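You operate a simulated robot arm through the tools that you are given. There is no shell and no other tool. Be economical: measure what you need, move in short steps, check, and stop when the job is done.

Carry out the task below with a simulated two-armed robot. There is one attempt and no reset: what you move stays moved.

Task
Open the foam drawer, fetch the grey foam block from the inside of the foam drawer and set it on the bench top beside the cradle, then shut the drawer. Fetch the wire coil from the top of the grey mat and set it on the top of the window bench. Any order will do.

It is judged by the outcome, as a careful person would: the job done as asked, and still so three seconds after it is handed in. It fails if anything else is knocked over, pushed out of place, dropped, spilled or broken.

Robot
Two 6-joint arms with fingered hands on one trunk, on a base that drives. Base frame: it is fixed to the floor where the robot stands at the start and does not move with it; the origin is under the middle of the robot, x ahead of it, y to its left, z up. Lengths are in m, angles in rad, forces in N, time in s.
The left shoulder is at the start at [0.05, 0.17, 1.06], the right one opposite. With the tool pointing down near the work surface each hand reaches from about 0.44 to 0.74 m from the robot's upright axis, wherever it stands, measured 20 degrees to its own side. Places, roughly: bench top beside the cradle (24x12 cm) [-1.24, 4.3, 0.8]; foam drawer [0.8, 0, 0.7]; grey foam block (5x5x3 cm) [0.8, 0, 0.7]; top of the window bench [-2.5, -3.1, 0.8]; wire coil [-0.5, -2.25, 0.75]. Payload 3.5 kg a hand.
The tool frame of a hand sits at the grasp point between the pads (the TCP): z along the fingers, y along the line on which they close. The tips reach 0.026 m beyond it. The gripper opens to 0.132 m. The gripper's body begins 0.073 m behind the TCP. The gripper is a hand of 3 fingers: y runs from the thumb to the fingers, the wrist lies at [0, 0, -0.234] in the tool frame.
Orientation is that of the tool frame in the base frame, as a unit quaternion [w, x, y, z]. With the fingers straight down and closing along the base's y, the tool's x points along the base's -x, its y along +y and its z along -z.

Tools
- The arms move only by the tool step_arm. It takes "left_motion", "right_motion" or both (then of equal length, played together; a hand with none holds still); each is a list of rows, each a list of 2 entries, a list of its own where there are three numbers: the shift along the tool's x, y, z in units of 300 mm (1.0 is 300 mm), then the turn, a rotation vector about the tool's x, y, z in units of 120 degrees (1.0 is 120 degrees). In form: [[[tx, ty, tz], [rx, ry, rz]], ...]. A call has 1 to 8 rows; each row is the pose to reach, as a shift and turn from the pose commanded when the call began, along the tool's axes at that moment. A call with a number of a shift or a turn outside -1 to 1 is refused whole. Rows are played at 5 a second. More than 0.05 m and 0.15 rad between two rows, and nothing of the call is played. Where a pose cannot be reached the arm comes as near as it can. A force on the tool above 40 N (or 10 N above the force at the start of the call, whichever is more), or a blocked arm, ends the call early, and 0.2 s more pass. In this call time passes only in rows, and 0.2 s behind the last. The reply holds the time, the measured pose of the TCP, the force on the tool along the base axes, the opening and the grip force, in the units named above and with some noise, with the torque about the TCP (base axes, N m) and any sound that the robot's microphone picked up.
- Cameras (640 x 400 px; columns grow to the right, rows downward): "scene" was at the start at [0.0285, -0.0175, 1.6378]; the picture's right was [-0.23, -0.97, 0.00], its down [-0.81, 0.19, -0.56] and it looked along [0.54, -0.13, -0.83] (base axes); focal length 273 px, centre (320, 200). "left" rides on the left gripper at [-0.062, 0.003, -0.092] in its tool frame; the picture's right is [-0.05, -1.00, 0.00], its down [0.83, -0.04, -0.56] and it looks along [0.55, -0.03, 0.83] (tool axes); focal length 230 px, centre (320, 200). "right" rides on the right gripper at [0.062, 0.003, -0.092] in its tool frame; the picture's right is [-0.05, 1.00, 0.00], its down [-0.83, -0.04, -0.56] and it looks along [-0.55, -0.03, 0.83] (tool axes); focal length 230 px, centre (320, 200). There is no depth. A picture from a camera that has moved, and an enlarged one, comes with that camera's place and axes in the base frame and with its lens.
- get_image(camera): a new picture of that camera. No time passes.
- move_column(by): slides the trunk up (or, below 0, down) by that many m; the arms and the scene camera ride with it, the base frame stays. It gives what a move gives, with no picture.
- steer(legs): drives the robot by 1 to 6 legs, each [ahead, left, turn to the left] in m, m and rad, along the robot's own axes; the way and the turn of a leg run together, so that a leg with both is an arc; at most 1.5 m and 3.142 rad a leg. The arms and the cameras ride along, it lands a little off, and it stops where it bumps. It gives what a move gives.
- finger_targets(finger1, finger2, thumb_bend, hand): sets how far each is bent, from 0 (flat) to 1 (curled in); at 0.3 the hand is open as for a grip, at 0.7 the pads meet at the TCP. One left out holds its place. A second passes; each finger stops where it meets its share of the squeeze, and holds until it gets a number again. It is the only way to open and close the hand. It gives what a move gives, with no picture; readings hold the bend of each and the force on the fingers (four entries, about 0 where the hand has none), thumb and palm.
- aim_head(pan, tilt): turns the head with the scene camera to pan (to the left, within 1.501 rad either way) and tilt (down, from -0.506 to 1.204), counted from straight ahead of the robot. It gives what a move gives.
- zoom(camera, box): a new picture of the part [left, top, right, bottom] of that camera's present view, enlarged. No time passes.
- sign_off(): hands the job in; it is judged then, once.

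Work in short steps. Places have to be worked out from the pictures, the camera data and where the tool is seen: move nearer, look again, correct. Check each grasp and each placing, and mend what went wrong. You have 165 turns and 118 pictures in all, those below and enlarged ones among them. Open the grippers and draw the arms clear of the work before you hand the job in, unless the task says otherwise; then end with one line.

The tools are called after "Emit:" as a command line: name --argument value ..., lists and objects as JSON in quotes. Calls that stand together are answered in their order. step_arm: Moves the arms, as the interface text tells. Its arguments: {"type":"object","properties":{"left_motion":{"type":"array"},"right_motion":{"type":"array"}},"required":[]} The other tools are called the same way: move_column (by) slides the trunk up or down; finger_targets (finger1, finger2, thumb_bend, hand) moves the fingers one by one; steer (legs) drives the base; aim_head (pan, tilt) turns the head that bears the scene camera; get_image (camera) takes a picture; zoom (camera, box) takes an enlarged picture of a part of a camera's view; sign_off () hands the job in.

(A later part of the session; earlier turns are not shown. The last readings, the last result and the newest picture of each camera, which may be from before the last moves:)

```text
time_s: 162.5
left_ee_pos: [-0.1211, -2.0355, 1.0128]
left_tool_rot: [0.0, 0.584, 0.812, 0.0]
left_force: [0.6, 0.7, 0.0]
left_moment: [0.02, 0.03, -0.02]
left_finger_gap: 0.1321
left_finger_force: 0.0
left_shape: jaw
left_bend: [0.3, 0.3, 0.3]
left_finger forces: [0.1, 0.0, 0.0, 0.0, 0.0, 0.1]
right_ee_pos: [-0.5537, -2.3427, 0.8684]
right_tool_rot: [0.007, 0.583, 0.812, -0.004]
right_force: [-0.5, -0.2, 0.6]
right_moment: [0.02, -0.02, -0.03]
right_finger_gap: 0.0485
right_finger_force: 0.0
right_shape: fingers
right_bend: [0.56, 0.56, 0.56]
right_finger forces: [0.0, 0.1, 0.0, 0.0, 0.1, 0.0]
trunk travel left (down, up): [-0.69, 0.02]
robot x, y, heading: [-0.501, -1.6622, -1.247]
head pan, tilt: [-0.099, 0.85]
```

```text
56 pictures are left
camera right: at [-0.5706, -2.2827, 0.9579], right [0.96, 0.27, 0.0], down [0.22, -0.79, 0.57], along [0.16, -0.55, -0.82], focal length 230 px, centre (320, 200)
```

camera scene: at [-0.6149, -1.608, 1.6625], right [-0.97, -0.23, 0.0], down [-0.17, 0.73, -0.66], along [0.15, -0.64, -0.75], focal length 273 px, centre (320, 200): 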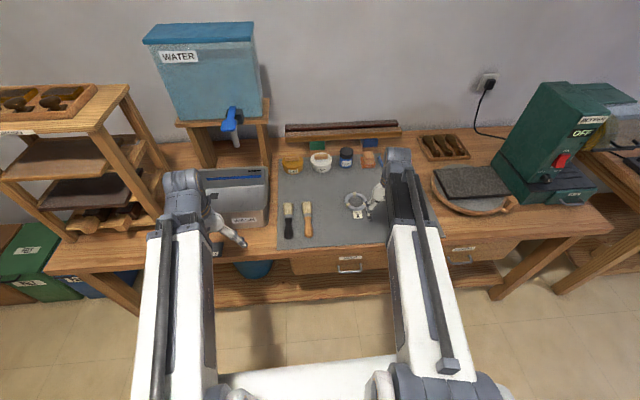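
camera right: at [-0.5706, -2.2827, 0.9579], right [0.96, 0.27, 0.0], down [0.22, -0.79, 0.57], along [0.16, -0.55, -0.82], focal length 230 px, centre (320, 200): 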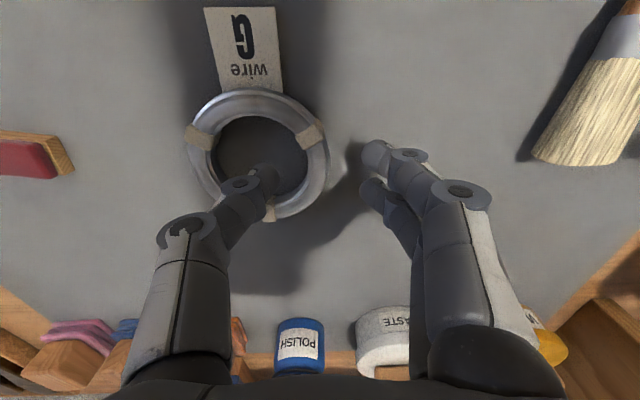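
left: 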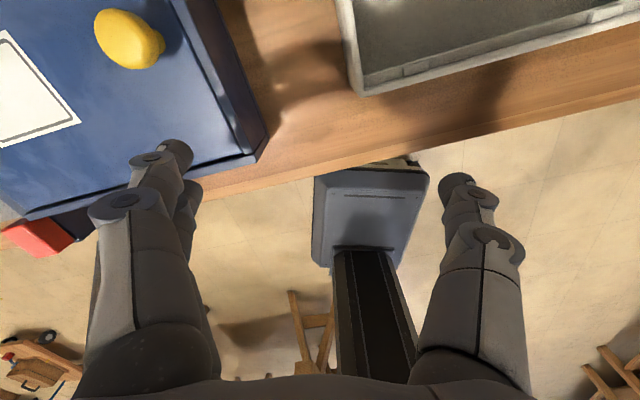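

Thumb is over the hole and fingers outside. Creep down until contact.

Emit:
step_arm --right_motion '[[[0, 0, 0.02], [0, 0, 0]], [[0, 0, 0.04], [0, 0, 0]], [[0, 0, 0.055], [0, 0, 0]], [[0, 0, 0.07], [0, 0, 0]], [[0, 0, 0.085], [0, 0, 0]]]'

Emit:
get_image --camera "right"

```text
time_s: 163.7
left_ee_pos: [-0.1211, -2.0364, 1.0134]
left_tool_rot: [0.0, 0.584, 0.812, 0.0]
left_force: [0.1, -0.3, 0.4]
left_moment: [-0.03, 0.03, -0.02]
left_finger_gap: 0.1317
left_finger_force: 0.0
left_shape: jaw
left_bend: [0.3, 0.3, 0.3]
left_finger forces: [0.0, 0.0, 0.0, 0.0, 0.0, 0.1]
right_ee_pos: [-0.5535, -2.3427, 0.842]
right_tool_rot: [0.007, 0.583, 0.813, -0.004]
right_force: [0.2, -1.1, 0.2]
right_moment: [-0.03, -0.03, -0.02]
right_finger_gap: 0.0486
right_finger_force: 0.1
right_shape: fingers
right_bend: [0.56, 0.56, 0.56]
right_finger forces: [0.1, 0.0, 0.0, 0.0, 0.0, 0.0]
trunk travel left (down, up): [-0.69, 0.02]
robot x, y, heading: [-0.5026, -1.6618, -1.245]
head pan, tilt: [-0.099, 0.85]
```

```text
55 pictures are left
camera right: at [-0.5691, -2.283, 0.9331], right [0.96, 0.27, 0.0], down [0.22, -0.79, 0.57], along [0.16, -0.55, -0.82], focal length 230 px, centre (320, 200)
```

right: 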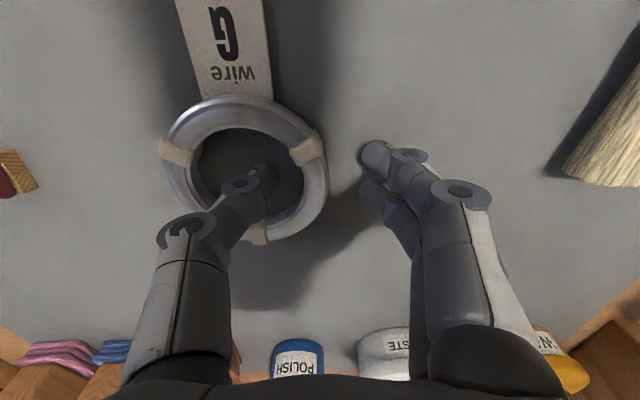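

Emit:
step_arm --right_motion '[[[0, -0.01, 0.015], [0, 0, 0]], [[0, -0.01, 0.03], [0, 0, 0]], [[0, -0.01, 0.045], [0, 0, 0]], [[0, -0.01, 0.06], [0, 0, 0]], [[0, -0.01, 0.075], [0, 0, 0]]]'

Emit:
get_image --camera "right"

```text
time_s: 164.4
left_ee_pos: [-0.1211, -2.0347, 1.0136]
left_tool_rot: [0.0, 0.583, 0.813, 0.0]
left_force: [-0.3, 0.0, 0.2]
left_moment: [0.01, 0.01, -0.02]
left_finger_gap: 0.1322
left_finger_force: 0.1
left_shape: jaw
left_bend: [0.3, 0.3, 0.3]
left_finger forces: [0.1, 0.1, 0.0, 0.0, 0.1, 0.0]
right_ee_pos: [-0.5545, -2.344, 0.8391]
right_tool_rot: [0.01, 0.582, 0.813, -0.007]
right_force: [-0.1, 4.6, 23.0]
right_moment: [0.41, 0.06, -0.03]
right_finger_gap: 0.0482
right_finger_force: 11.1
right_shape: fingers
right_bend: [0.57, 0.56, 0.57]
right_finger forces: [11.1, 0.6, 0.0, 0.0, 10.9, 0.1]
trunk travel left (down, up): [-0.69, 0.02]
robot x, y, heading: [-0.5036, -1.6666, -1.243]
head pan, tilt: [-0.099, 0.85]
stopped in row 3 (right hand): the force on the tool passed its limit at 46 N (the readings are from after the stop); the commanded pose is now the measured one
```

```text
54 pictures are left
camera right: at [-0.5716, -2.2838, 0.9293], right [0.96, 0.27, 0.0], down [0.22, -0.79, 0.57], along [0.16, -0.55, -0.82], focal length 230 px, centre (320, 200)
```

right: 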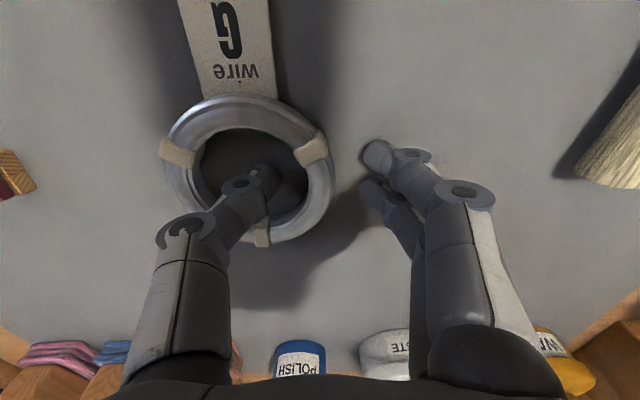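

Thumb (in the hole) and finger (outside) both touch the mat. Raise 5 mm and close on the wall.

Emit:
step_arm --right_motion '[[[0, 0, -0.017], [0, 0, 0]]]'

Emit:
finger_targets --hand "right" --finger1 0.74 --finger2 0.74 --thumb_bend 0.74

Emit:
get_image --camera "right"

```text
time_s: 164.8
left_ee_pos: [-0.1207, -2.0368, 1.0127]
left_tool_rot: [0.0, 0.583, 0.812, -0.001]
left_force: [-0.4, 0.1, -0.3]
left_moment: [-0.02, 0.01, -0.01]
left_finger_gap: 0.1318
left_finger_force: 0.2
left_shape: jaw
left_bend: [0.3, 0.3, 0.3]
left_finger forces: [0.1, 0.0, 0.0, 0.1, 0.0, 0.1]
right_ee_pos: [-0.5535, -2.3443, 0.8397]
right_tool_rot: [0.009, 0.583, 0.813, -0.005]
right_force: [0.0, -0.3, 0.3]
right_moment: [-0.01, 0.01, 0.0]
right_finger_gap: 0.048
right_finger_force: 0.0
right_shape: fingers
right_bend: [0.56, 0.56, 0.56]
right_finger forces: [0.1, 0.1, 0.1, 0.0, 0.1, 0.0]
trunk travel left (down, up): [-0.69, 0.02]
robot x, y, heading: [-0.5035, -1.6633, -1.242]
head pan, tilt: [-0.099, 0.85]
```

```text
time_s: 165.8
left_ee_pos: [-0.1213, -2.0359, 1.0135]
left_tool_rot: [0.0, 0.584, 0.812, 0.0]
left_force: [0.1, 0.2, 0.1]
left_moment: [-0.03, -0.01, 0.04]
left_finger_gap: 0.1319
left_finger_force: 0.2
left_shape: jaw
left_bend: [0.3, 0.3, 0.3]
left_finger forces: [0.1, 0.1, 0.1, 0.1, 0.1, 0.1]
right_ee_pos: [-0.5549, -2.3446, 0.8405]
right_tool_rot: [0.009, 0.583, 0.813, -0.006]
right_force: [-0.6, 0.1, -0.3]
right_moment: [0.01, 0.04, 0.01]
right_finger_gap: 0.0137
right_finger_force: 11.9
right_shape: fingers
right_bend: [0.71, 0.71, 0.69]
right_finger forces: [6.2, 5.7, 0.1, 0.1, 11.8, 0.1]
trunk travel left (down, up): [-0.69, 0.02]
robot x, y, heading: [-0.4998, -1.6651, -1.244]
head pan, tilt: [-0.099, 0.85]
```

```text
53 pictures are left
camera right: at [-0.5715, -2.2848, 0.9316], right [0.96, 0.27, 0.0], down [0.22, -0.79, 0.57], along [0.16, -0.55, -0.82], focal length 230 px, centre (320, 200)
```

right: 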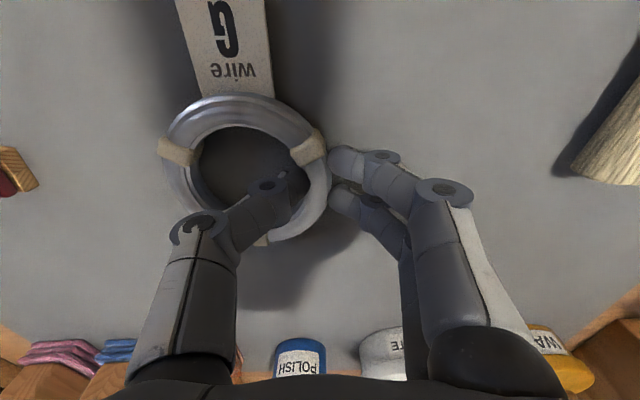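

Gripped the ring wall (gap 13.7 mm, 12 N). Lift 0.15 m and check.

Emit:
step_arm --right_motion '[[[0, 0, -0.1], [0, 0, 0]], [[0, 0, -0.22], [0, 0, 0]], [[0, 0, -0.34], [0, 0, 0]], [[0, 0, -0.46], [0, 0, 0]]]'

Emit:
get_image --camera "right"

```text
time_s: 166.8
left_ee_pos: [-0.1211, -2.0362, 1.0131]
left_tool_rot: [-0.001, 0.583, 0.812, 0.0]
left_force: [1.4, -0.3, -0.9]
left_moment: [0.01, 0.01, 0.0]
left_finger_gap: 0.1319
left_finger_force: 0.0
left_shape: jaw
left_bend: [0.3, 0.3, 0.3]
left_finger forces: [0.0, 0.1, 0.1, 0.1, 0.1, 0.0]
right_ee_pos: [-0.5562, -2.3424, 0.9786]
right_tool_rot: [0.009, 0.583, 0.813, -0.005]
right_force: [0.2, 0.0, -1.8]
right_moment: [0.0, -0.06, 0.01]
right_finger_gap: 0.0141
right_finger_force: 11.8
right_shape: fingers
right_bend: [0.72, 0.72, 0.68]
right_finger forces: [5.9, 5.8, 0.1, 0.0, 12.0, 0.0]
trunk travel left (down, up): [-0.69, 0.02]
robot x, y, heading: [-0.5043, -1.6615, -1.242]
head pan, tilt: [-0.099, 0.85]
```

```text
52 pictures are left
camera right: at [-0.5725, -2.2818, 1.0691], right [0.96, 0.27, 0.0], down [0.22, -0.79, 0.57], along [0.16, -0.55, -0.82], focal length 230 px, centre (320, 200)
```

right: 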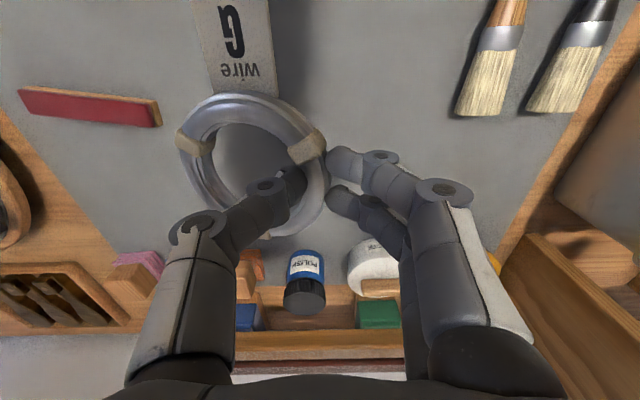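

Coil held. Back away 0.4 m and look right toward the window bench.

Emit:
steer --legs '[[-0.4, 0, 0]]'

Emit:
aim_head --pan -0.9 --tilt 0.55

Emit:
get_image --camera "scene"

```text
time_s: 169.3
left_ee_pos: [-0.2532, -1.6447, 1.0129]
left_tool_rot: [0.001, 0.581, 0.814, 0.0]
left_force: [0.0, 0.2, 0.3]
left_moment: [-0.04, 0.03, 0.03]
left_finger_gap: 0.1321
left_finger_force: 0.1
left_shape: jaw
left_bend: [0.3, 0.3, 0.3]
left_finger forces: [0.0, 0.0, 0.1, 0.1, 0.0, 0.0]
right_ee_pos: [-0.6844, -1.9545, 0.979]
right_tool_rot: [0.01, 0.579, 0.815, -0.006]
right_force: [0.2, 0.5, -0.7]
right_moment: [-0.03, -0.05, 0.02]
right_finger_gap: 0.0142
right_finger_force: 12.1
right_shape: fingers
right_bend: [0.72, 0.72, 0.68]
right_finger forces: [5.8, 5.9, 0.1, 0.0, 12.0, 0.0]
trunk travel left (down, up): [-0.69, 0.02]
robot x, y, heading: [-0.6376, -1.2719, -1.232]
head pan, tilt: [-0.099, 0.85]
```

```text
time_s: 170.5
left_ee_pos: [-0.2521, -1.6451, 1.0132]
left_tool_rot: [0.0, 0.581, 0.814, -0.001]
left_force: [0.4, -0.3, -0.4]
left_moment: [-0.03, -0.01, 0.01]
left_finger_gap: 0.1318
left_finger_force: 0.0
left_shape: jaw
left_bend: [0.3, 0.3, 0.3]
left_finger forces: [0.1, 0.1, 0.0, 0.0, 0.1, 0.1]
right_ee_pos: [-0.6865, -1.9539, 0.9779]
right_tool_rot: [0.008, 0.58, 0.814, -0.006]
right_force: [0.1, 0.3, -1.9]
right_moment: [0.01, -0.01, 0.02]
right_finger_gap: 0.0139
right_finger_force: 11.6
right_shape: fingers
right_bend: [0.72, 0.72, 0.68]
right_finger forces: [5.7, 5.9, 0.1, 0.0, 12.0, 0.0]
trunk travel left (down, up): [-0.69, 0.02]
robot x, y, heading: [-0.6338, -1.2719, -1.234]
head pan, tilt: [-0.901, 0.55]
```

```text
51 pictures are left
camera scene: at [-0.6968, -1.3146, 1.6878], right [-0.84, 0.54, 0.0], down [0.28, 0.44, -0.85], along [-0.46, -0.72, -0.52], focal length 273 px, centre (320, 200)
```

scene: 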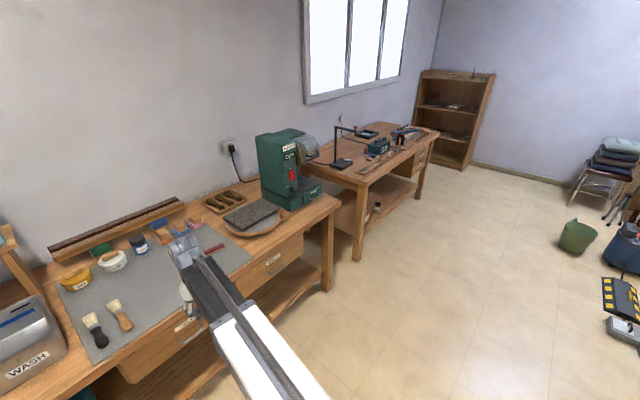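

Path is clear. Slide right 2.0 m in front of the window bench and look.

Emit:
steer --legs '[[0, -1.0, -0.012], [0, -1.0, 0]]'

Emit:
aim_head --pan -0.2 --tilt 0.7

Emit:
get_image --camera "scene"

```text
time_s: 180.4
left_ee_pos: [-2.1688, -2.2819, 1.013]
left_tool_rot: [0.0, 0.591, 0.806, 0.001]
left_force: [0.1, 0.4, 1.9]
left_moment: [0.01, 0.03, -0.05]
left_finger_gap: 0.132
left_finger_force: 0.0
left_shape: jaw
left_bend: [0.3, 0.3, 0.3]
left_finger forces: [0.0, 0.1, 0.0, 0.0, 0.0, 0.0]
right_ee_pos: [-2.6082, -2.58, 0.9772]
right_tool_rot: [0.008, 0.592, 0.806, -0.005]
right_force: [0.0, 1.2, -1.8]
right_moment: [0.01, -0.04, 0.02]
right_finger_gap: 0.0141
right_finger_force: 12.5
right_shape: fingers
right_bend: [0.72, 0.72, 0.68]
right_finger forces: [5.7, 6.0, 0.0, 0.1, 12.1, 0.0]
trunk travel left (down, up): [-0.69, 0.02]
robot x, y, heading: [-2.5375, -1.9029, -1.269]
head pan, tilt: [-0.901, 0.55]
```

```text
time_s: 181.5
left_ee_pos: [-2.1682, -2.2836, 1.0119]
left_tool_rot: [0.0, 0.592, 0.806, 0.0]
left_force: [0.3, 0.1, 0.0]
left_moment: [0.0, -0.02, 0.01]
left_finger_gap: 0.1317
left_finger_force: 0.0
left_shape: jaw
left_bend: [0.3, 0.3, 0.3]
left_finger forces: [0.1, 0.0, 0.0, 0.0, 0.0, 0.0]
right_ee_pos: [-2.6072, -2.5796, 0.9779]
right_tool_rot: [0.009, 0.591, 0.806, -0.005]
right_force: [0.2, -0.1, -0.8]
right_moment: [0.01, -0.05, 0.0]
right_finger_gap: 0.0142
right_finger_force: 12.0
right_shape: fingers
right_bend: [0.72, 0.72, 0.68]
right_finger forces: [5.8, 6.0, 0.0, 0.0, 12.1, 0.0]
trunk travel left (down, up): [-0.69, 0.02]
robot x, y, heading: [-2.5395, -1.9019, -1.263]
head pan, tilt: [-0.201, 0.7]
```

```text
50 pictures are left
camera scene: at [-2.5436, -1.9501, 1.6747], right [-0.99, -0.1, 0.0], down [-0.07, 0.64, -0.76], along [0.08, -0.76, -0.64], focal length 273 px, centre (320, 200)
```

scene: 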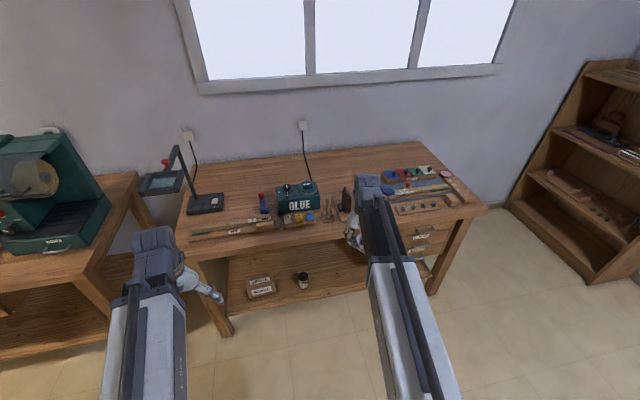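

Emit:
zoom --camera "scene" --box '[160, 130, 500, 270]'

Emit:
get_image --camera "right"

```text
1.88 times, centred on (330, 200) of scene
camera zoom: at [-2.5436, -1.9501, 1.6747], right [-0.99, -0.1, 0.0], down [-0.07, 0.64, -0.76], along [0.08, -0.76, -0.64], focal length 514 px, centre (301, 200)
```

zoom: 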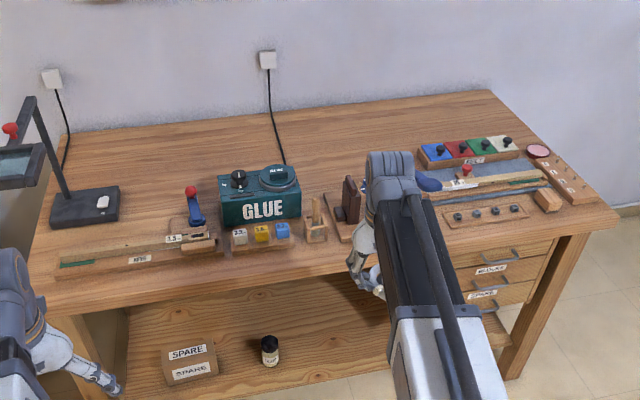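

```text
48 pictures are left
camera right: at [-2.6235, -2.5189, 1.0688], right [0.97, 0.25, 0.0], down [0.2, -0.79, 0.57], along [0.15, -0.55, -0.82], focal length 230 px, centre (320, 200)
```

right: 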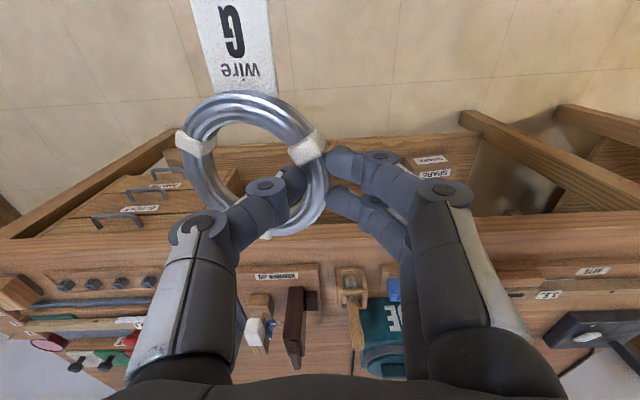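

There's a free area in the middle-back of the bench (behind the brown stand, right of the glue pot). Move nearer for a view from the hand camera.

Emit:
steer --legs '[[0.3, -0.19, 0.02]]'

Emit:
get_image --camera "right"

Emit:
get_image --camera "scene"

```text
time_s: 183.8
left_ee_pos: [-2.246, -2.6207, 1.0138]
left_tool_rot: [0.001, 0.584, 0.812, 0.001]
left_force: [-0.1, 0.6, 0.2]
left_moment: [0.04, 0.03, -0.04]
left_finger_gap: 0.1321
left_finger_force: 0.0
left_shape: jaw
left_bend: [0.3, 0.3, 0.3]
left_finger forces: [0.1, 0.0, 0.0, 0.1, 0.0, 0.1]
right_ee_pos: [-2.6814, -2.926, 0.9771]
right_tool_rot: [0.009, 0.584, 0.812, -0.006]
right_force: [0.1, -0.3, -0.6]
right_moment: [-0.04, 0.01, -0.01]
right_finger_gap: 0.0
right_finger_force: 0.1
right_shape: fingers
right_bend: [0.73, 0.73, 0.73]
right_finger forces: [0.1, 0.0, 0.0, 0.0, 0.0, 0.1]
trunk travel left (down, up): [-0.69, 0.02]
robot x, y, heading: [-2.6269, -2.2471, -1.245]
head pan, tilt: [-0.201, 0.7]
```

```text
47 pictures are left
camera right: at [-2.6977, -2.866, 1.0684], right [0.96, 0.27, 0.0], down [0.22, -0.79, 0.57], along [0.16, -0.55, -0.82], focal length 230 px, centre (320, 200)
```

right: 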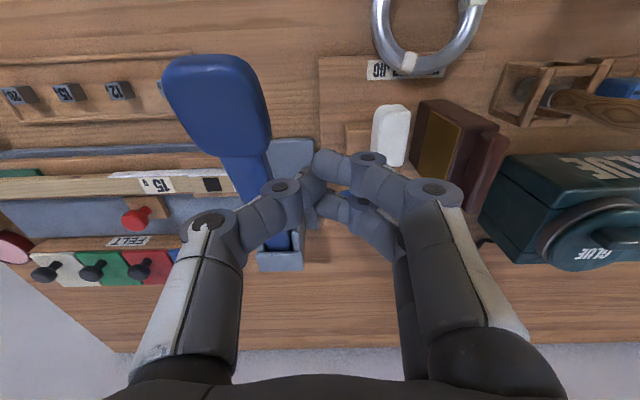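

```text
46 pictures are left
camera scene: at [-2.6288, -2.296, 1.6747], right [-0.99, -0.12, 0.0], down [-0.08, 0.64, -0.76], along [0.1, -0.76, -0.64], focal length 273 px, centre (320, 200)
```

scene: 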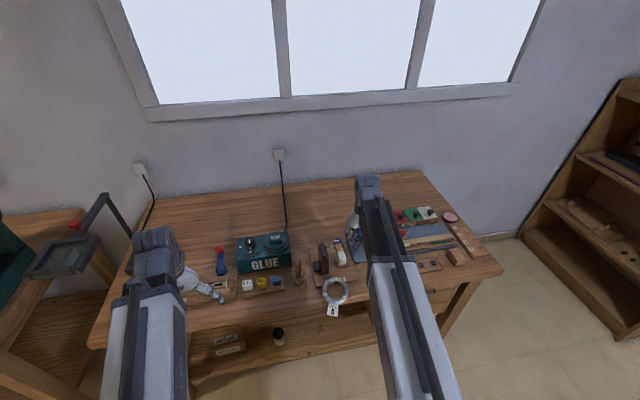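

The coil hit something tall on the bench (a blue paddle-handled tool) and slipped from the grip. It's now lying near the bench front. Zoom to assess.

Emit:
zoom --camera "scene" --box '[280, 190, 480, 330]'

Emit:
zoom --camera "right" --box '[100, 0, 560, 290]'

```text
2.86 times, centred on (380, 260) of scene
camera zoom: at [-2.6288, -2.296, 1.6747], right [-0.99, -0.12, 0.0], down [-0.08, 0.64, -0.76], along [0.1, -0.76, -0.64], focal length 781 px, centre (149, 29)
```

zoom: 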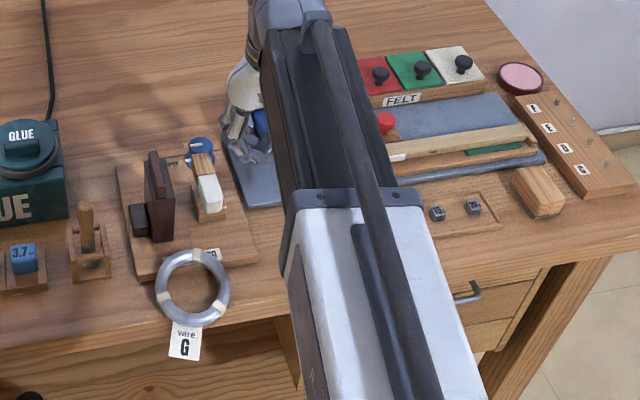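

```text
1.38 times, centred on (330, 145) of right
camera zoom: at [-2.6977, -2.866, 1.0684], right [0.96, 0.27, 0.0], down [0.22, -0.79, 0.57], along [0.16, -0.55, -0.82], focal length 317 px, centre (306, 276)
```

zoom: 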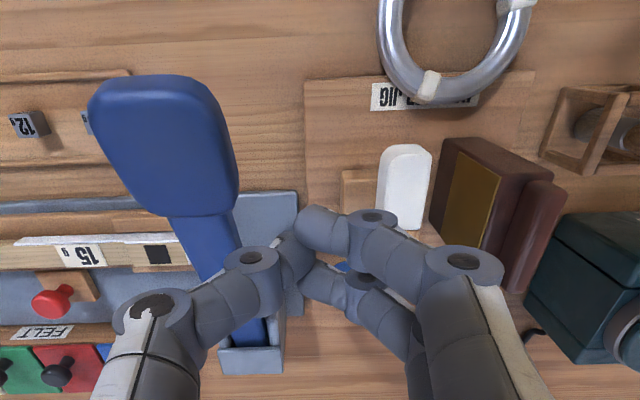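

Coil rests at the bench front, leaning on the jig board's edge with its tag over the edge; other items still look upright. First lift the hand straight up and back off carefully.

Emit:
step_arm --right_motion '[[[0, 0, -0.1], [0, 0, 0]], [[0, 0, -0.2], [0, 0, 0]], [[0, 0, -0.3], [0, 0, 0]]]'

Emit:
steer --legs '[[-0.3, 0, 0]]'

Emit:
get_image --camera "right"

Emit:
get_image --camera "scene"

```text
time_s: 184.6
left_ee_pos: [-2.2457, -2.6198, 1.0134]
left_tool_rot: [0.0, 0.583, 0.812, 0.001]
left_force: [0.5, -0.6, -0.3]
left_moment: [0.02, 0.0, 0.02]
left_finger_gap: 0.1319
left_finger_force: 0.0
left_shape: jaw
left_bend: [0.3, 0.3, 0.3]
left_finger forces: [0.0, 0.0, 0.0, 0.0, 0.1, 0.0]
right_ee_pos: [-2.6829, -2.9219, 1.0694]
right_tool_rot: [0.009, 0.584, 0.812, -0.006]
right_force: [1.2, 0.6, -0.7]
right_moment: [0.0, 0.04, 0.02]
right_finger_gap: 0.0
right_finger_force: 0.0
right_shape: fingers
right_bend: [0.73, 0.73, 0.73]
right_finger forces: [0.0, 0.0, 0.0, 0.1, 0.1, 0.0]
trunk travel left (down, up): [-0.69, 0.02]
robot x, y, heading: [-2.6217, -2.2443, -1.242]
head pan, tilt: [-0.201, 0.7]
```

```text
time_s: 186.7
left_ee_pos: [-2.3421, -2.328, 1.0139]
left_tool_rot: [0.0, 0.581, 0.814, 0.0]
left_force: [-0.8, -0.7, -0.3]
left_moment: [0.0, 0.01, -0.03]
left_finger_gap: 0.1322
left_finger_force: 0.0
left_shape: jaw
left_bend: [0.3, 0.3, 0.3]
left_finger forces: [0.1, 0.1, 0.0, 0.0, 0.1, 0.1]
right_ee_pos: [-2.7777, -2.634, 1.0686]
right_tool_rot: [0.01, 0.581, 0.814, -0.006]
right_force: [-0.5, 0.1, 0.1]
right_moment: [-0.01, 0.01, 0.02]
right_finger_gap: 0.0001
right_finger_force: 0.0
right_shape: fingers
right_bend: [0.73, 0.73, 0.73]
right_finger forces: [0.0, 0.0, 0.0, 0.0, 0.0, 0.1]
trunk travel left (down, up): [-0.69, 0.02]
robot x, y, heading: [-2.7243, -1.9598, -1.24]
head pan, tilt: [-0.201, 0.7]
```

```text
43 pictures are left
camera right: at [-2.7944, -2.5731, 1.1598], right [0.96, 0.27, 0.0], down [0.22, -0.79, 0.57], along [0.16, -0.55, -0.82], focal length 230 px, centre (320, 200)
```

right: 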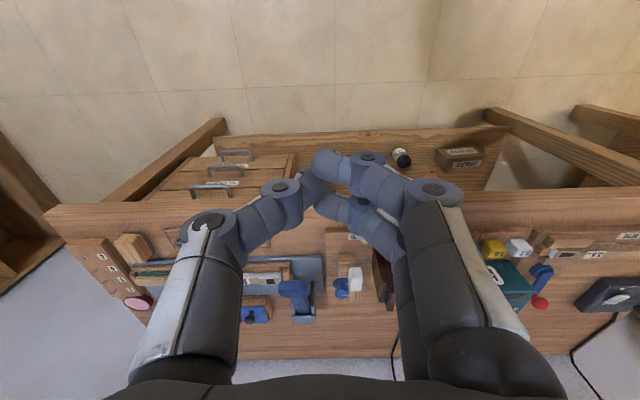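

```text
42 pictures are left
camera scene: at [-2.7271, -2.0051, 1.6748], right [-0.99, -0.13, 0.0], down [-0.08, 0.64, -0.77], along [0.1, -0.76, -0.64], focal length 273 px, centre (320, 200)
```

scene: 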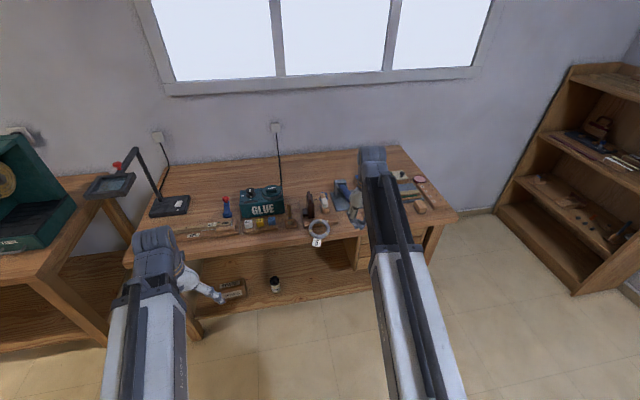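

Emit:
zoom --camera "scene" --box '[230, 160, 390, 270]'

```text
3.64 times, centred on (310, 215) of scene
camera zoom: at [-2.7271, -2.0051, 1.6748], right [-0.99, -0.13, 0.0], down [-0.08, 0.64, -0.77], along [0.1, -0.76, -0.64], focal length 994 px, centre (356, 146)
```

zoom: 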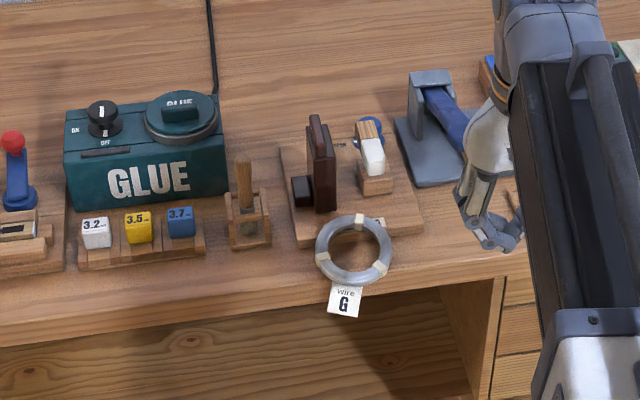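

Everything else is still in place; the coil just needs re-seating. Plan: re-pinch its left wall, lift high (brown stand top ≈0.95), and lay it in the clear area behind. Move over it first, hand high.

Emit:
steer --legs '[[0.12, 0.12, 0]]'

Emit:
get_image --camera "right"

```text
time_s: 188.1
left_ee_pos: [-2.1901, -2.4036, 1.0133]
left_tool_rot: [0.0, 0.582, 0.814, 0.0]
left_force: [0.2, 0.5, 0.7]
left_moment: [0.02, 0.01, -0.01]
left_finger_gap: 0.1319
left_finger_force: 0.0
left_shape: jaw
left_bend: [0.3, 0.3, 0.3]
left_finger forces: [0.0, 0.0, 0.0, 0.1, 0.0, 0.0]
right_ee_pos: [-2.625, -2.7102, 1.0681]
right_tool_rot: [0.008, 0.582, 0.813, -0.006]
right_force: [0.6, -0.3, 0.7]
right_moment: [0.02, 0.0, -0.03]
right_finger_gap: 0.0003
right_finger_force: 0.0
right_shape: fingers
right_bend: [0.73, 0.73, 0.73]
right_finger forces: [0.1, 0.1, 0.0, 0.1, 0.0, 0.0]
trunk travel left (down, up): [-0.69, 0.02]
robot x, y, heading: [-2.5744, -2.0313, -1.238]
head pan, tilt: [-0.201, 0.7]
```

```text
40 pictures are left
camera right: at [-2.6413, -2.6488, 1.1591], right [0.96, 0.27, 0.0], down [0.22, -0.79, 0.57], along [0.16, -0.55, -0.82], focal length 230 px, centre (320, 200)
```

right: 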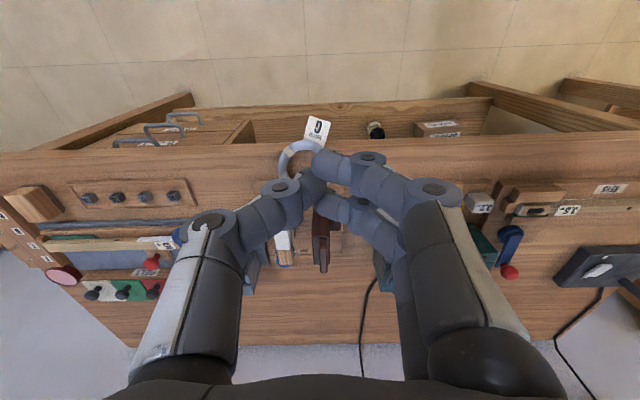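

Drive 0.1 m further, open the fingers a little, and look down at the ring.

Emit:
steer --legs '[[0.1, 0, 0]]'

Emit:
finger_targets --hand "right" --finger1 0.58 --finger2 0.58 --thumb_bend 0.58

Emit:
get_image --camera "right"

```text
time_s: 189.3
left_ee_pos: [-2.1584, -2.4999, 1.0124]
left_tool_rot: [-0.001, 0.581, 0.814, 0.001]
left_force: [0.4, -0.8, 0.7]
left_moment: [0.0, 0.04, 0.01]
left_finger_gap: 0.1318
left_finger_force: 0.0
left_shape: jaw
left_bend: [0.3, 0.3, 0.3]
left_finger forces: [0.0, 0.0, 0.0, 0.0, 0.1, 0.0]
right_ee_pos: [-2.5925, -2.8051, 1.0678]
right_tool_rot: [0.009, 0.582, 0.813, -0.005]
right_force: [-0.3, 0.0, -0.4]
right_moment: [0.02, 0.03, 0.01]
right_finger_gap: 0.0
right_finger_force: 0.0
right_shape: fingers
right_bend: [0.73, 0.73, 0.73]
right_finger forces: [0.1, 0.1, 0.0, 0.0, 0.1, 0.1]
trunk travel left (down, up): [-0.69, 0.02]
robot x, y, heading: [-2.5383, -2.1272, -1.242]
head pan, tilt: [-0.201, 0.7]
```

```text
time_s: 190.3
left_ee_pos: [-2.1592, -2.4985, 1.0141]
left_tool_rot: [0.0, 0.582, 0.813, 0.001]
left_force: [0.2, -0.5, -0.4]
left_moment: [-0.01, -0.01, 0.02]
left_finger_gap: 0.1318
left_finger_force: 0.1
left_shape: jaw
left_bend: [0.3, 0.3, 0.3]
left_finger forces: [0.0, 0.0, 0.0, 0.0, 0.0, 0.0]
right_ee_pos: [-2.5942, -2.803, 1.0686]
right_tool_rot: [0.009, 0.582, 0.813, -0.006]
right_force: [-0.5, -0.1, -0.3]
right_moment: [0.01, -0.01, -0.03]
right_finger_gap: 0.0439
right_finger_force: 0.1
right_shape: fingers
right_bend: [0.57, 0.57, 0.57]
right_finger forces: [0.0, 0.0, 0.1, 0.0, 0.1, 0.0]
trunk travel left (down, up): [-0.69, 0.02]
robot x, y, heading: [-2.5374, -2.1278, -1.239]
head pan, tilt: [-0.201, 0.7]
```

```text
39 pictures are left
camera right: at [-2.6103, -2.7431, 1.1593], right [0.96, 0.27, 0.0], down [0.22, -0.79, 0.57], along [0.16, -0.55, -0.82], focal length 230 px, centre (320, 200)
```

right: 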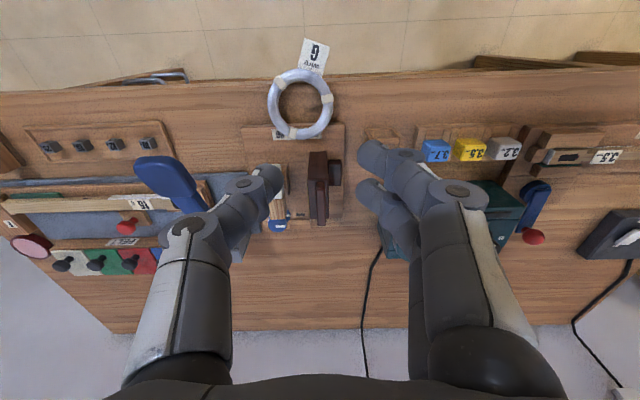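

Clear view now: ring centre ≈(-2.615, -2.823). Align over its left wall and descend to z≈0.89.

Emit:
step_arm --right_motion '[[[-0.012, 0.019, 0.05], [0, 0, 0]], [[-0.024, 0.039, 0.15], [0, 0, 0]], [[-0.024, 0.039, 0.3], [0, 0, 0]], [[-0.024, 0.039, 0.45], [0, 0, 0]], [[-0.024, 0.039, 0.57], [0, 0, 0]]]'

Emit:
get_image --camera "right"

```text
time_s: 191.5
left_ee_pos: [-2.1588, -2.5002, 1.0124]
left_tool_rot: [0.0, 0.582, 0.813, 0.0]
left_force: [0.4, 0.6, -1.2]
left_moment: [0.01, 0.02, 0.03]
left_finger_gap: 0.132
left_finger_force: 0.0
left_shape: jaw
left_bend: [0.3, 0.3, 0.3]
left_finger forces: [0.0, 0.0, 0.0, 0.1, 0.1, 0.0]
right_ee_pos: [-2.5802, -2.8106, 0.8955]
right_tool_rot: [0.009, 0.582, 0.813, -0.006]
right_force: [0.5, 0.1, -0.1]
right_moment: [0.0, -0.02, -0.01]
right_finger_gap: 0.0444
right_finger_force: 0.1
right_shape: fingers
right_bend: [0.57, 0.57, 0.57]
right_finger forces: [0.0, 0.0, 0.1, 0.0, 0.1, 0.0]
trunk travel left (down, up): [-0.69, 0.02]
robot x, y, heading: [-2.5432, -2.1253, -1.239]
head pan, tilt: [-0.201, 0.7]
```

```text
38 pictures are left
camera right: at [-2.596, -2.7499, 0.9872], right [0.96, 0.27, 0.0], down [0.22, -0.79, 0.57], along [0.16, -0.55, -0.82], focal length 230 px, centre (320, 200)
```

right: 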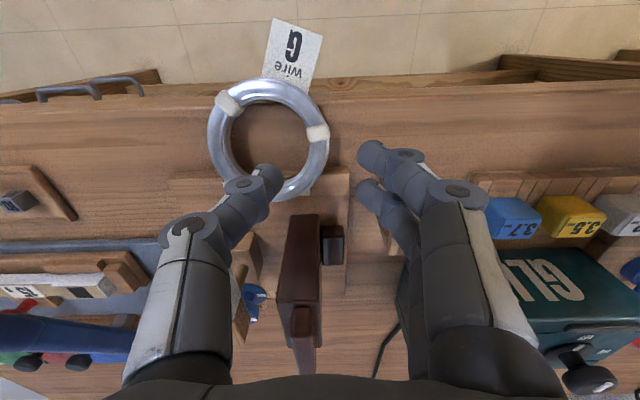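

Aligned (ring centre -2.616, -2.821). Creep down.

Emit:
step_arm --right_motion '[[[0, 0, 0.05], [0, 0, 0]], [[0, 0, 0.1], [0, 0, 0]], [[0, 0, 0.13], [0, 0, 0]], [[0, 0, 0.15], [0, 0, 0]], [[0, 0, 0.17], [0, 0, 0]], [[0, 0, 0.185], [0, 0, 0]]]'

Emit:
get_image --camera "right"

```text
time_s: 192.9
left_ee_pos: [-2.1594, -2.5001, 1.0136]
left_tool_rot: [-0.001, 0.582, 0.813, 0.0]
left_force: [-0.6, -0.2, 0.1]
left_moment: [0.0, 0.0, 0.02]
left_finger_gap: 0.1321
left_finger_force: 0.1
left_shape: jaw
left_bend: [0.3, 0.3, 0.3]
left_finger forces: [0.0, 0.0, 0.0, 0.0, 0.0, 0.0]
right_ee_pos: [-2.5779, -2.8122, 0.8426]
right_tool_rot: [0.009, 0.581, 0.814, -0.005]
right_force: [0.0, -0.5, 1.0]
right_moment: [-0.01, 0.0, -0.01]
right_finger_gap: 0.044
right_finger_force: 0.0
right_shape: fingers
right_bend: [0.57, 0.57, 0.57]
right_finger forces: [0.1, 0.0, 0.0, 0.1, 0.0, 0.0]
trunk travel left (down, up): [-0.69, 0.02]
robot x, y, heading: [-2.5412, -2.1285, -1.238]
head pan, tilt: [-0.201, 0.7]
```

```text
37 pictures are left
camera right: at [-2.5948, -2.7506, 0.9331], right [0.96, 0.27, 0.0], down [0.22, -0.79, 0.57], along [0.16, -0.55, -0.82], focal length 230 px, centre (320, 200)
```

right: 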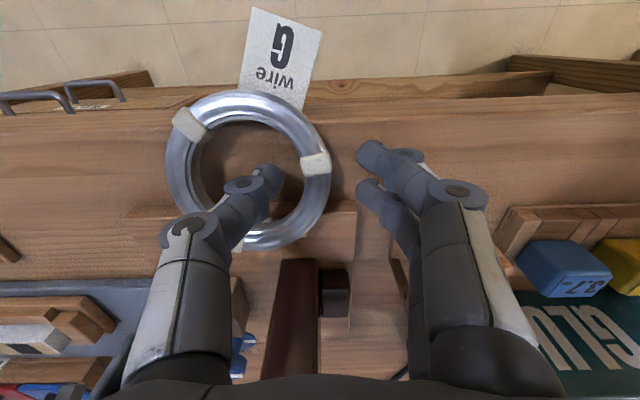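

Same height relation as the earlier good grasp. Close on the wall, a bit firmer.

Emit:
finger_targets --hand "right" --finger1 0.8 --finger2 0.8 --thumb_bend 0.8

Emit:
step_arm --right_motion '[[[0, 0, -0.1], [0, 0, 0]], [[0, 0, -0.25], [0, 0, 0]], [[0, 0, -0.4], [0, 0, 0]], [[0, 0, -0.55], [0, 0, 0]], [[0, 0, -0.7], [0, 0, 0]]]'

Emit:
get_image --camera "right"

```text
time_s: 193.9
left_ee_pos: [-2.159, -2.4989, 1.0136]
left_tool_rot: [0.0, 0.582, 0.813, 0.0]
left_force: [0.0, -0.1, 0.8]
left_moment: [-0.02, -0.01, 0.01]
left_finger_gap: 0.1318
left_finger_force: 0.0
left_shape: jaw
left_bend: [0.3, 0.3, 0.3]
left_finger forces: [0.0, 0.1, 0.0, 0.0, 0.0, 0.1]
right_ee_pos: [-2.5786, -2.8101, 0.8424]
right_tool_rot: [0.009, 0.581, 0.814, -0.006]
right_force: [0.1, 1.4, 0.5]
right_moment: [0.01, 0.03, -0.05]
right_finger_gap: 0.0121
right_finger_force: 20.9
right_shape: fingers
right_bend: [0.73, 0.74, 0.69]
right_finger forces: [10.6, 10.0, 0.2, 0.0, 19.9, 0.1]
trunk travel left (down, up): [-0.69, 0.02]
robot x, y, heading: [-2.5372, -2.1283, -1.242]
head pan, tilt: [-0.201, 0.7]
```

```text
time_s: 195.1
left_ee_pos: [-2.1577, -2.4997, 1.0129]
left_tool_rot: [0.0, 0.582, 0.813, -0.001]
left_force: [0.3, 0.3, -0.2]
left_moment: [0.0, -0.03, -0.01]
left_finger_gap: 0.1319
left_finger_force: 0.1
left_shape: jaw
left_bend: [0.3, 0.3, 0.3]
left_finger forces: [0.0, 0.1, 0.1, 0.0, 0.0, 0.0]
right_ee_pos: [-2.5803, -2.8054, 1.0518]
right_tool_rot: [0.009, 0.582, 0.813, -0.006]
right_force: [-0.1, 0.1, -1.6]
right_moment: [-0.02, -0.05, 0.04]
right_finger_gap: 0.0117
right_finger_force: 20.0
right_shape: fingers
right_bend: [0.73, 0.74, 0.69]
right_finger forces: [10.3, 10.9, 0.0, 0.1, 19.6, 0.0]
trunk travel left (down, up): [-0.69, 0.02]
robot x, y, heading: [-2.5415, -2.1308, -1.24]
head pan, tilt: [-0.201, 0.7]
```

```text
36 pictures are left
camera right: at [-2.5976, -2.7455, 1.1426], right [0.96, 0.27, 0.0], down [0.22, -0.79, 0.57], along [0.16, -0.55, -0.82], focal length 230 px, centre (320, 200)
```

right: 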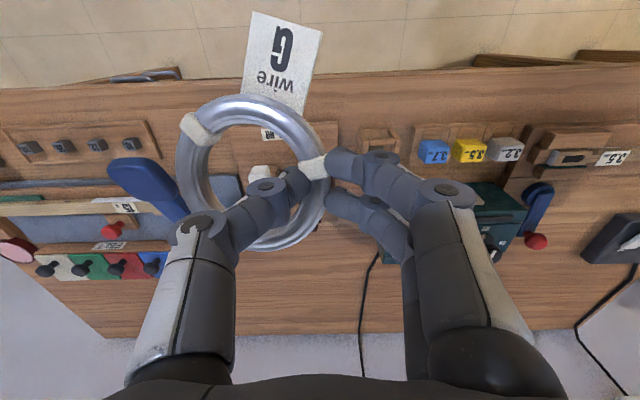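

Coil held at 20 N, well clear. Shift the hand 0.16 m left relative to the body, keeping it high.

Emit:
step_arm --right_motion '[[[0, 0.135, 0], [0, 0, 0]], [[0, 0.27, 0], [0, 0, 0]], [[0, 0.4, 0], [0, 0, 0]], [[0, 0.533, 0], [0, 0, 0]]]'

Emit:
steer --legs '[[0.1, -0.1, 0]]'

Emit:
get_image --camera "scene"

```text
time_s: 196.1
left_ee_pos: [-2.1584, -2.4994, 1.0144]
left_tool_rot: [0.001, 0.582, 0.813, 0.0]
left_force: [-1.0, 0.1, -0.1]
left_moment: [0.03, -0.01, -0.01]
left_finger_gap: 0.1319
left_finger_force: 0.1
left_shape: jaw
left_bend: [0.3, 0.3, 0.3]
left_finger forces: [0.1, 0.0, 0.0, 0.0, 0.1, 0.0]
right_ee_pos: [-2.429, -2.7567, 1.0526]
right_tool_rot: [0.009, 0.582, 0.813, -0.006]
right_force: [1.0, 0.1, -1.9]
right_moment: [0.0, -0.05, -0.02]
right_finger_gap: 0.0117
right_finger_force: 20.3
right_shape: fingers
right_bend: [0.74, 0.74, 0.69]
right_finger forces: [10.1, 11.0, 0.1, 0.0, 19.4, 0.0]
trunk travel left (down, up): [-0.69, 0.02]
robot x, y, heading: [-2.5375, -2.1284, -1.241]
head pan, tilt: [-0.201, 0.7]
```

```text
time_s: 197.4
left_ee_pos: [-2.2197, -2.6289, 1.0131]
left_tool_rot: [0.0, 0.582, 0.813, 0.001]
left_force: [-0.5, 0.0, 0.1]
left_moment: [0.03, -0.07, 0.0]
left_finger_gap: 0.1317
left_finger_force: 0.0
left_shape: jaw
left_bend: [0.3, 0.3, 0.3]
left_finger forces: [0.0, 0.1, 0.0, 0.1, 0.0, 0.1]
right_ee_pos: [-2.4903, -2.8857, 1.0523]
right_tool_rot: [0.009, 0.582, 0.813, -0.005]
right_force: [-0.3, 0.3, -1.4]
right_moment: [0.03, -0.07, -0.02]
right_finger_gap: 0.0115
right_finger_force: 20.7
right_shape: fingers
right_bend: [0.74, 0.74, 0.69]
right_finger forces: [10.2, 11.0, 0.0, 0.1, 19.6, 0.0]
trunk travel left (down, up): [-0.69, 0.02]
robot x, y, heading: [-2.6009, -2.2557, -1.24]
head pan, tilt: [-0.201, 0.7]
```

```text
35 pictures are left
camera scene: at [-2.6037, -2.3058, 1.6746], right [-0.99, -0.13, 0.0], down [-0.08, 0.64, -0.76], along [0.1, -0.76, -0.64], focal length 273 px, centre (320, 200)
```

scene: 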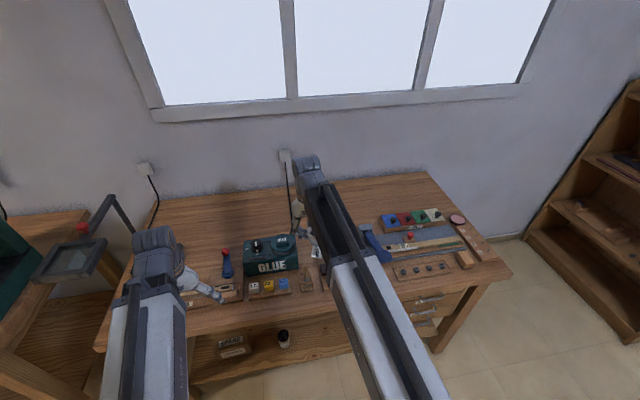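

Still held and clear of the objects. Continue ahead 0.1 m and check from the hand camera.

Emit:
steer --legs '[[0.1, 0, 0]]'

Emit:
get_image --camera "right"

```text
time_s: 198.6
left_ee_pos: [-2.1837, -2.7254, 1.0127]
left_tool_rot: [-0.001, 0.581, 0.814, 0.0]
left_force: [-1.0, 0.2, -0.4]
left_moment: [0.05, 0.01, 0.0]
left_finger_gap: 0.1318
left_finger_force: 0.1
left_shape: jaw
left_bend: [0.3, 0.3, 0.3]
left_finger forces: [0.1, 0.1, 0.0, 0.1, 0.0, 0.0]
right_ee_pos: [-2.4544, -2.9827, 1.0515]
right_tool_rot: [0.009, 0.58, 0.814, -0.006]
right_force: [0.1, 0.9, -1.5]
right_moment: [0.03, -0.04, 0.02]
right_finger_gap: 0.0119
right_finger_force: 20.9
right_shape: fingers
right_bend: [0.74, 0.74, 0.69]
right_finger forces: [10.3, 11.1, 0.0, 0.1, 19.5, 0.0]
trunk travel left (down, up): [-0.69, 0.02]
robot x, y, heading: [-2.5671, -2.3514, -1.236]
head pan, tilt: [-0.201, 0.7]
```

```text
34 pictures are left
camera right: at [-2.4723, -2.9224, 1.143], right [0.96, 0.28, 0.0], down [0.22, -0.79, 0.57], along [0.16, -0.55, -0.82], focal length 230 px, centre (320, 200)
```

right: 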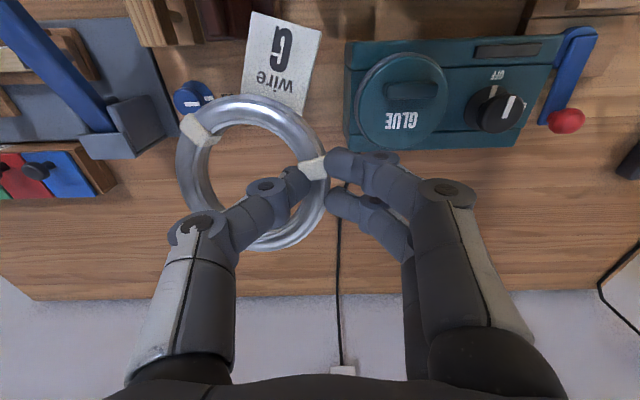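

Free zone behind the glue pot/jig is clear. Drive 6 cm more, then extend to (-2.446, -3.110).

Emit:
steer --legs '[[0.06, 0, 0]]'

```text
time_s: 199.6
left_ee_pos: [-2.1648, -2.7808, 1.013]
left_tool_rot: [-0.001, 0.581, 0.814, 0.0]
left_force: [0.7, -0.2, -0.4]
left_moment: [0.02, 0.0, -0.03]
left_finger_gap: 0.1317
left_finger_force: 0.0
left_shape: jaw
left_bend: [0.3, 0.3, 0.3]
left_finger forces: [0.1, 0.0, 0.1, 0.0, 0.1, 0.0]
right_ee_pos: [-2.4359, -3.0388, 1.0517]
right_tool_rot: [0.009, 0.581, 0.814, -0.005]
right_force: [-0.4, 0.2, -1.5]
right_moment: [0.01, -0.08, -0.01]
right_finger_gap: 0.0115
right_finger_force: 20.6
right_shape: fingers
right_bend: [0.74, 0.74, 0.69]
right_finger forces: [10.2, 11.1, 0.0, 0.0, 19.6, 0.0]
trunk travel left (down, up): [-0.69, 0.02]
robot x, y, heading: [-2.5503, -2.4099, -1.239]
head pan, tilt: [-0.201, 0.7]
```

Emit:
step_arm --right_motion '[[[-0.1, -0.05, 0], [0, 0, 0]], [[-0.213, -0.109, 0.03], [0, 0, 0]], [[-0.213, -0.109, 0.15], [0, 0, 0]], [[-0.213, -0.109, 0.28], [0, 0, 0]], [[-0.213, -0.109, 0.4], [0, 0, 0]]]'

Emit:
get_image --camera "right"

```text
time_s: 200.8
left_ee_pos: [-2.1658, -2.7802, 1.0137]
left_tool_rot: [-0.001, 0.582, 0.813, 0.0]
left_force: [-0.5, 0.3, 0.6]
left_moment: [-0.01, -0.02, 0.01]
left_finger_gap: 0.1319
left_finger_force: 0.1
left_shape: jaw
left_bend: [0.3, 0.3, 0.3]
left_finger forces: [0.0, 0.0, 0.0, 0.0, 0.0, 0.0]
right_ee_pos: [-2.4466, -3.1099, 0.9334]
right_tool_rot: [0.01, 0.58, 0.814, -0.005]
right_force: [0.3, -1.1, -1.4]
right_moment: [0.03, -0.04, -0.01]
right_finger_gap: 0.0115
right_finger_force: 20.9
right_shape: fingers
right_bend: [0.74, 0.74, 0.69]
right_finger forces: [10.2, 11.0, 0.0, 0.0, 19.7, 0.0]
trunk travel left (down, up): [-0.69, 0.02]
robot x, y, heading: [-2.5506, -2.4076, -1.234]
head pan, tilt: [-0.201, 0.7]
```

```text
33 pictures are left
camera right: at [-2.4631, -3.0496, 1.0242], right [0.96, 0.28, 0.0], down [0.22, -0.79, 0.57], along [0.16, -0.55, -0.82], focal length 230 px, centre (320, 200)
```

right: 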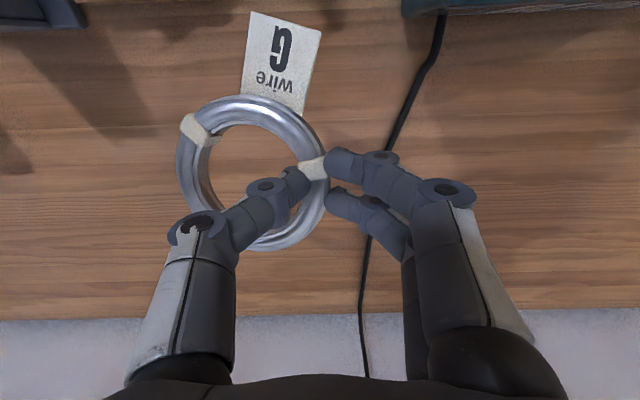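

Clear wood beneath. Lower to near contact.

Emit:
step_arm --right_motion '[[[0, -0.03, 0.1], [0, 0, 0]], [[0, -0.03, 0.2], [0, 0, 0]], [[0, -0.03, 0.26], [0, 0, 0]], [[0, -0.03, 0.28], [0, 0, 0]], [[0, -0.03, 0.295], [0, 0, 0]], [[0, -0.03, 0.31], [0, 0, 0]], [[0, -0.03, 0.325], [0, 0, 0]]]'

Emit:
get_image --camera "right"

```text
time_s: 202.4
left_ee_pos: [-2.1657, -2.78, 1.0137]
left_tool_rot: [-0.001, 0.582, 0.813, 0.0]
left_force: [0.1, 0.1, -0.1]
left_moment: [-0.02, 0.0, -0.04]
left_finger_gap: 0.1317
left_finger_force: 0.1
left_shape: jaw
left_bend: [0.3, 0.3, 0.3]
left_finger forces: [0.0, 0.0, 0.0, 0.1, 0.0, 0.0]
right_ee_pos: [-2.4524, -3.117, 0.8363]
right_tool_rot: [0.01, 0.581, 0.814, -0.005]
right_force: [1.8, 0.3, 0.9]
right_moment: [0.15, 0.07, -0.06]
right_finger_gap: 0.0109
right_finger_force: 20.9
right_shape: fingers
right_bend: [0.74, 0.74, 0.69]
right_finger forces: [13.3, 8.9, 0.1, 0.0, 19.2, 0.0]
trunk travel left (down, up): [-0.69, 0.02]
robot x, y, heading: [-2.548, -2.409, -1.236]
head pan, tilt: [-0.201, 0.7]
```

```text
32 pictures are left
camera right: at [-2.4695, -3.0555, 0.9278], right [0.96, 0.28, 0.0], down [0.22, -0.79, 0.57], along [0.16, -0.55, -0.82], focal length 230 px, centre (320, 200)
```

right: 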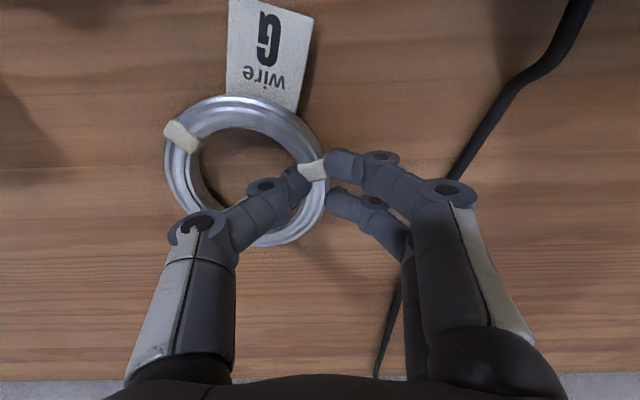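

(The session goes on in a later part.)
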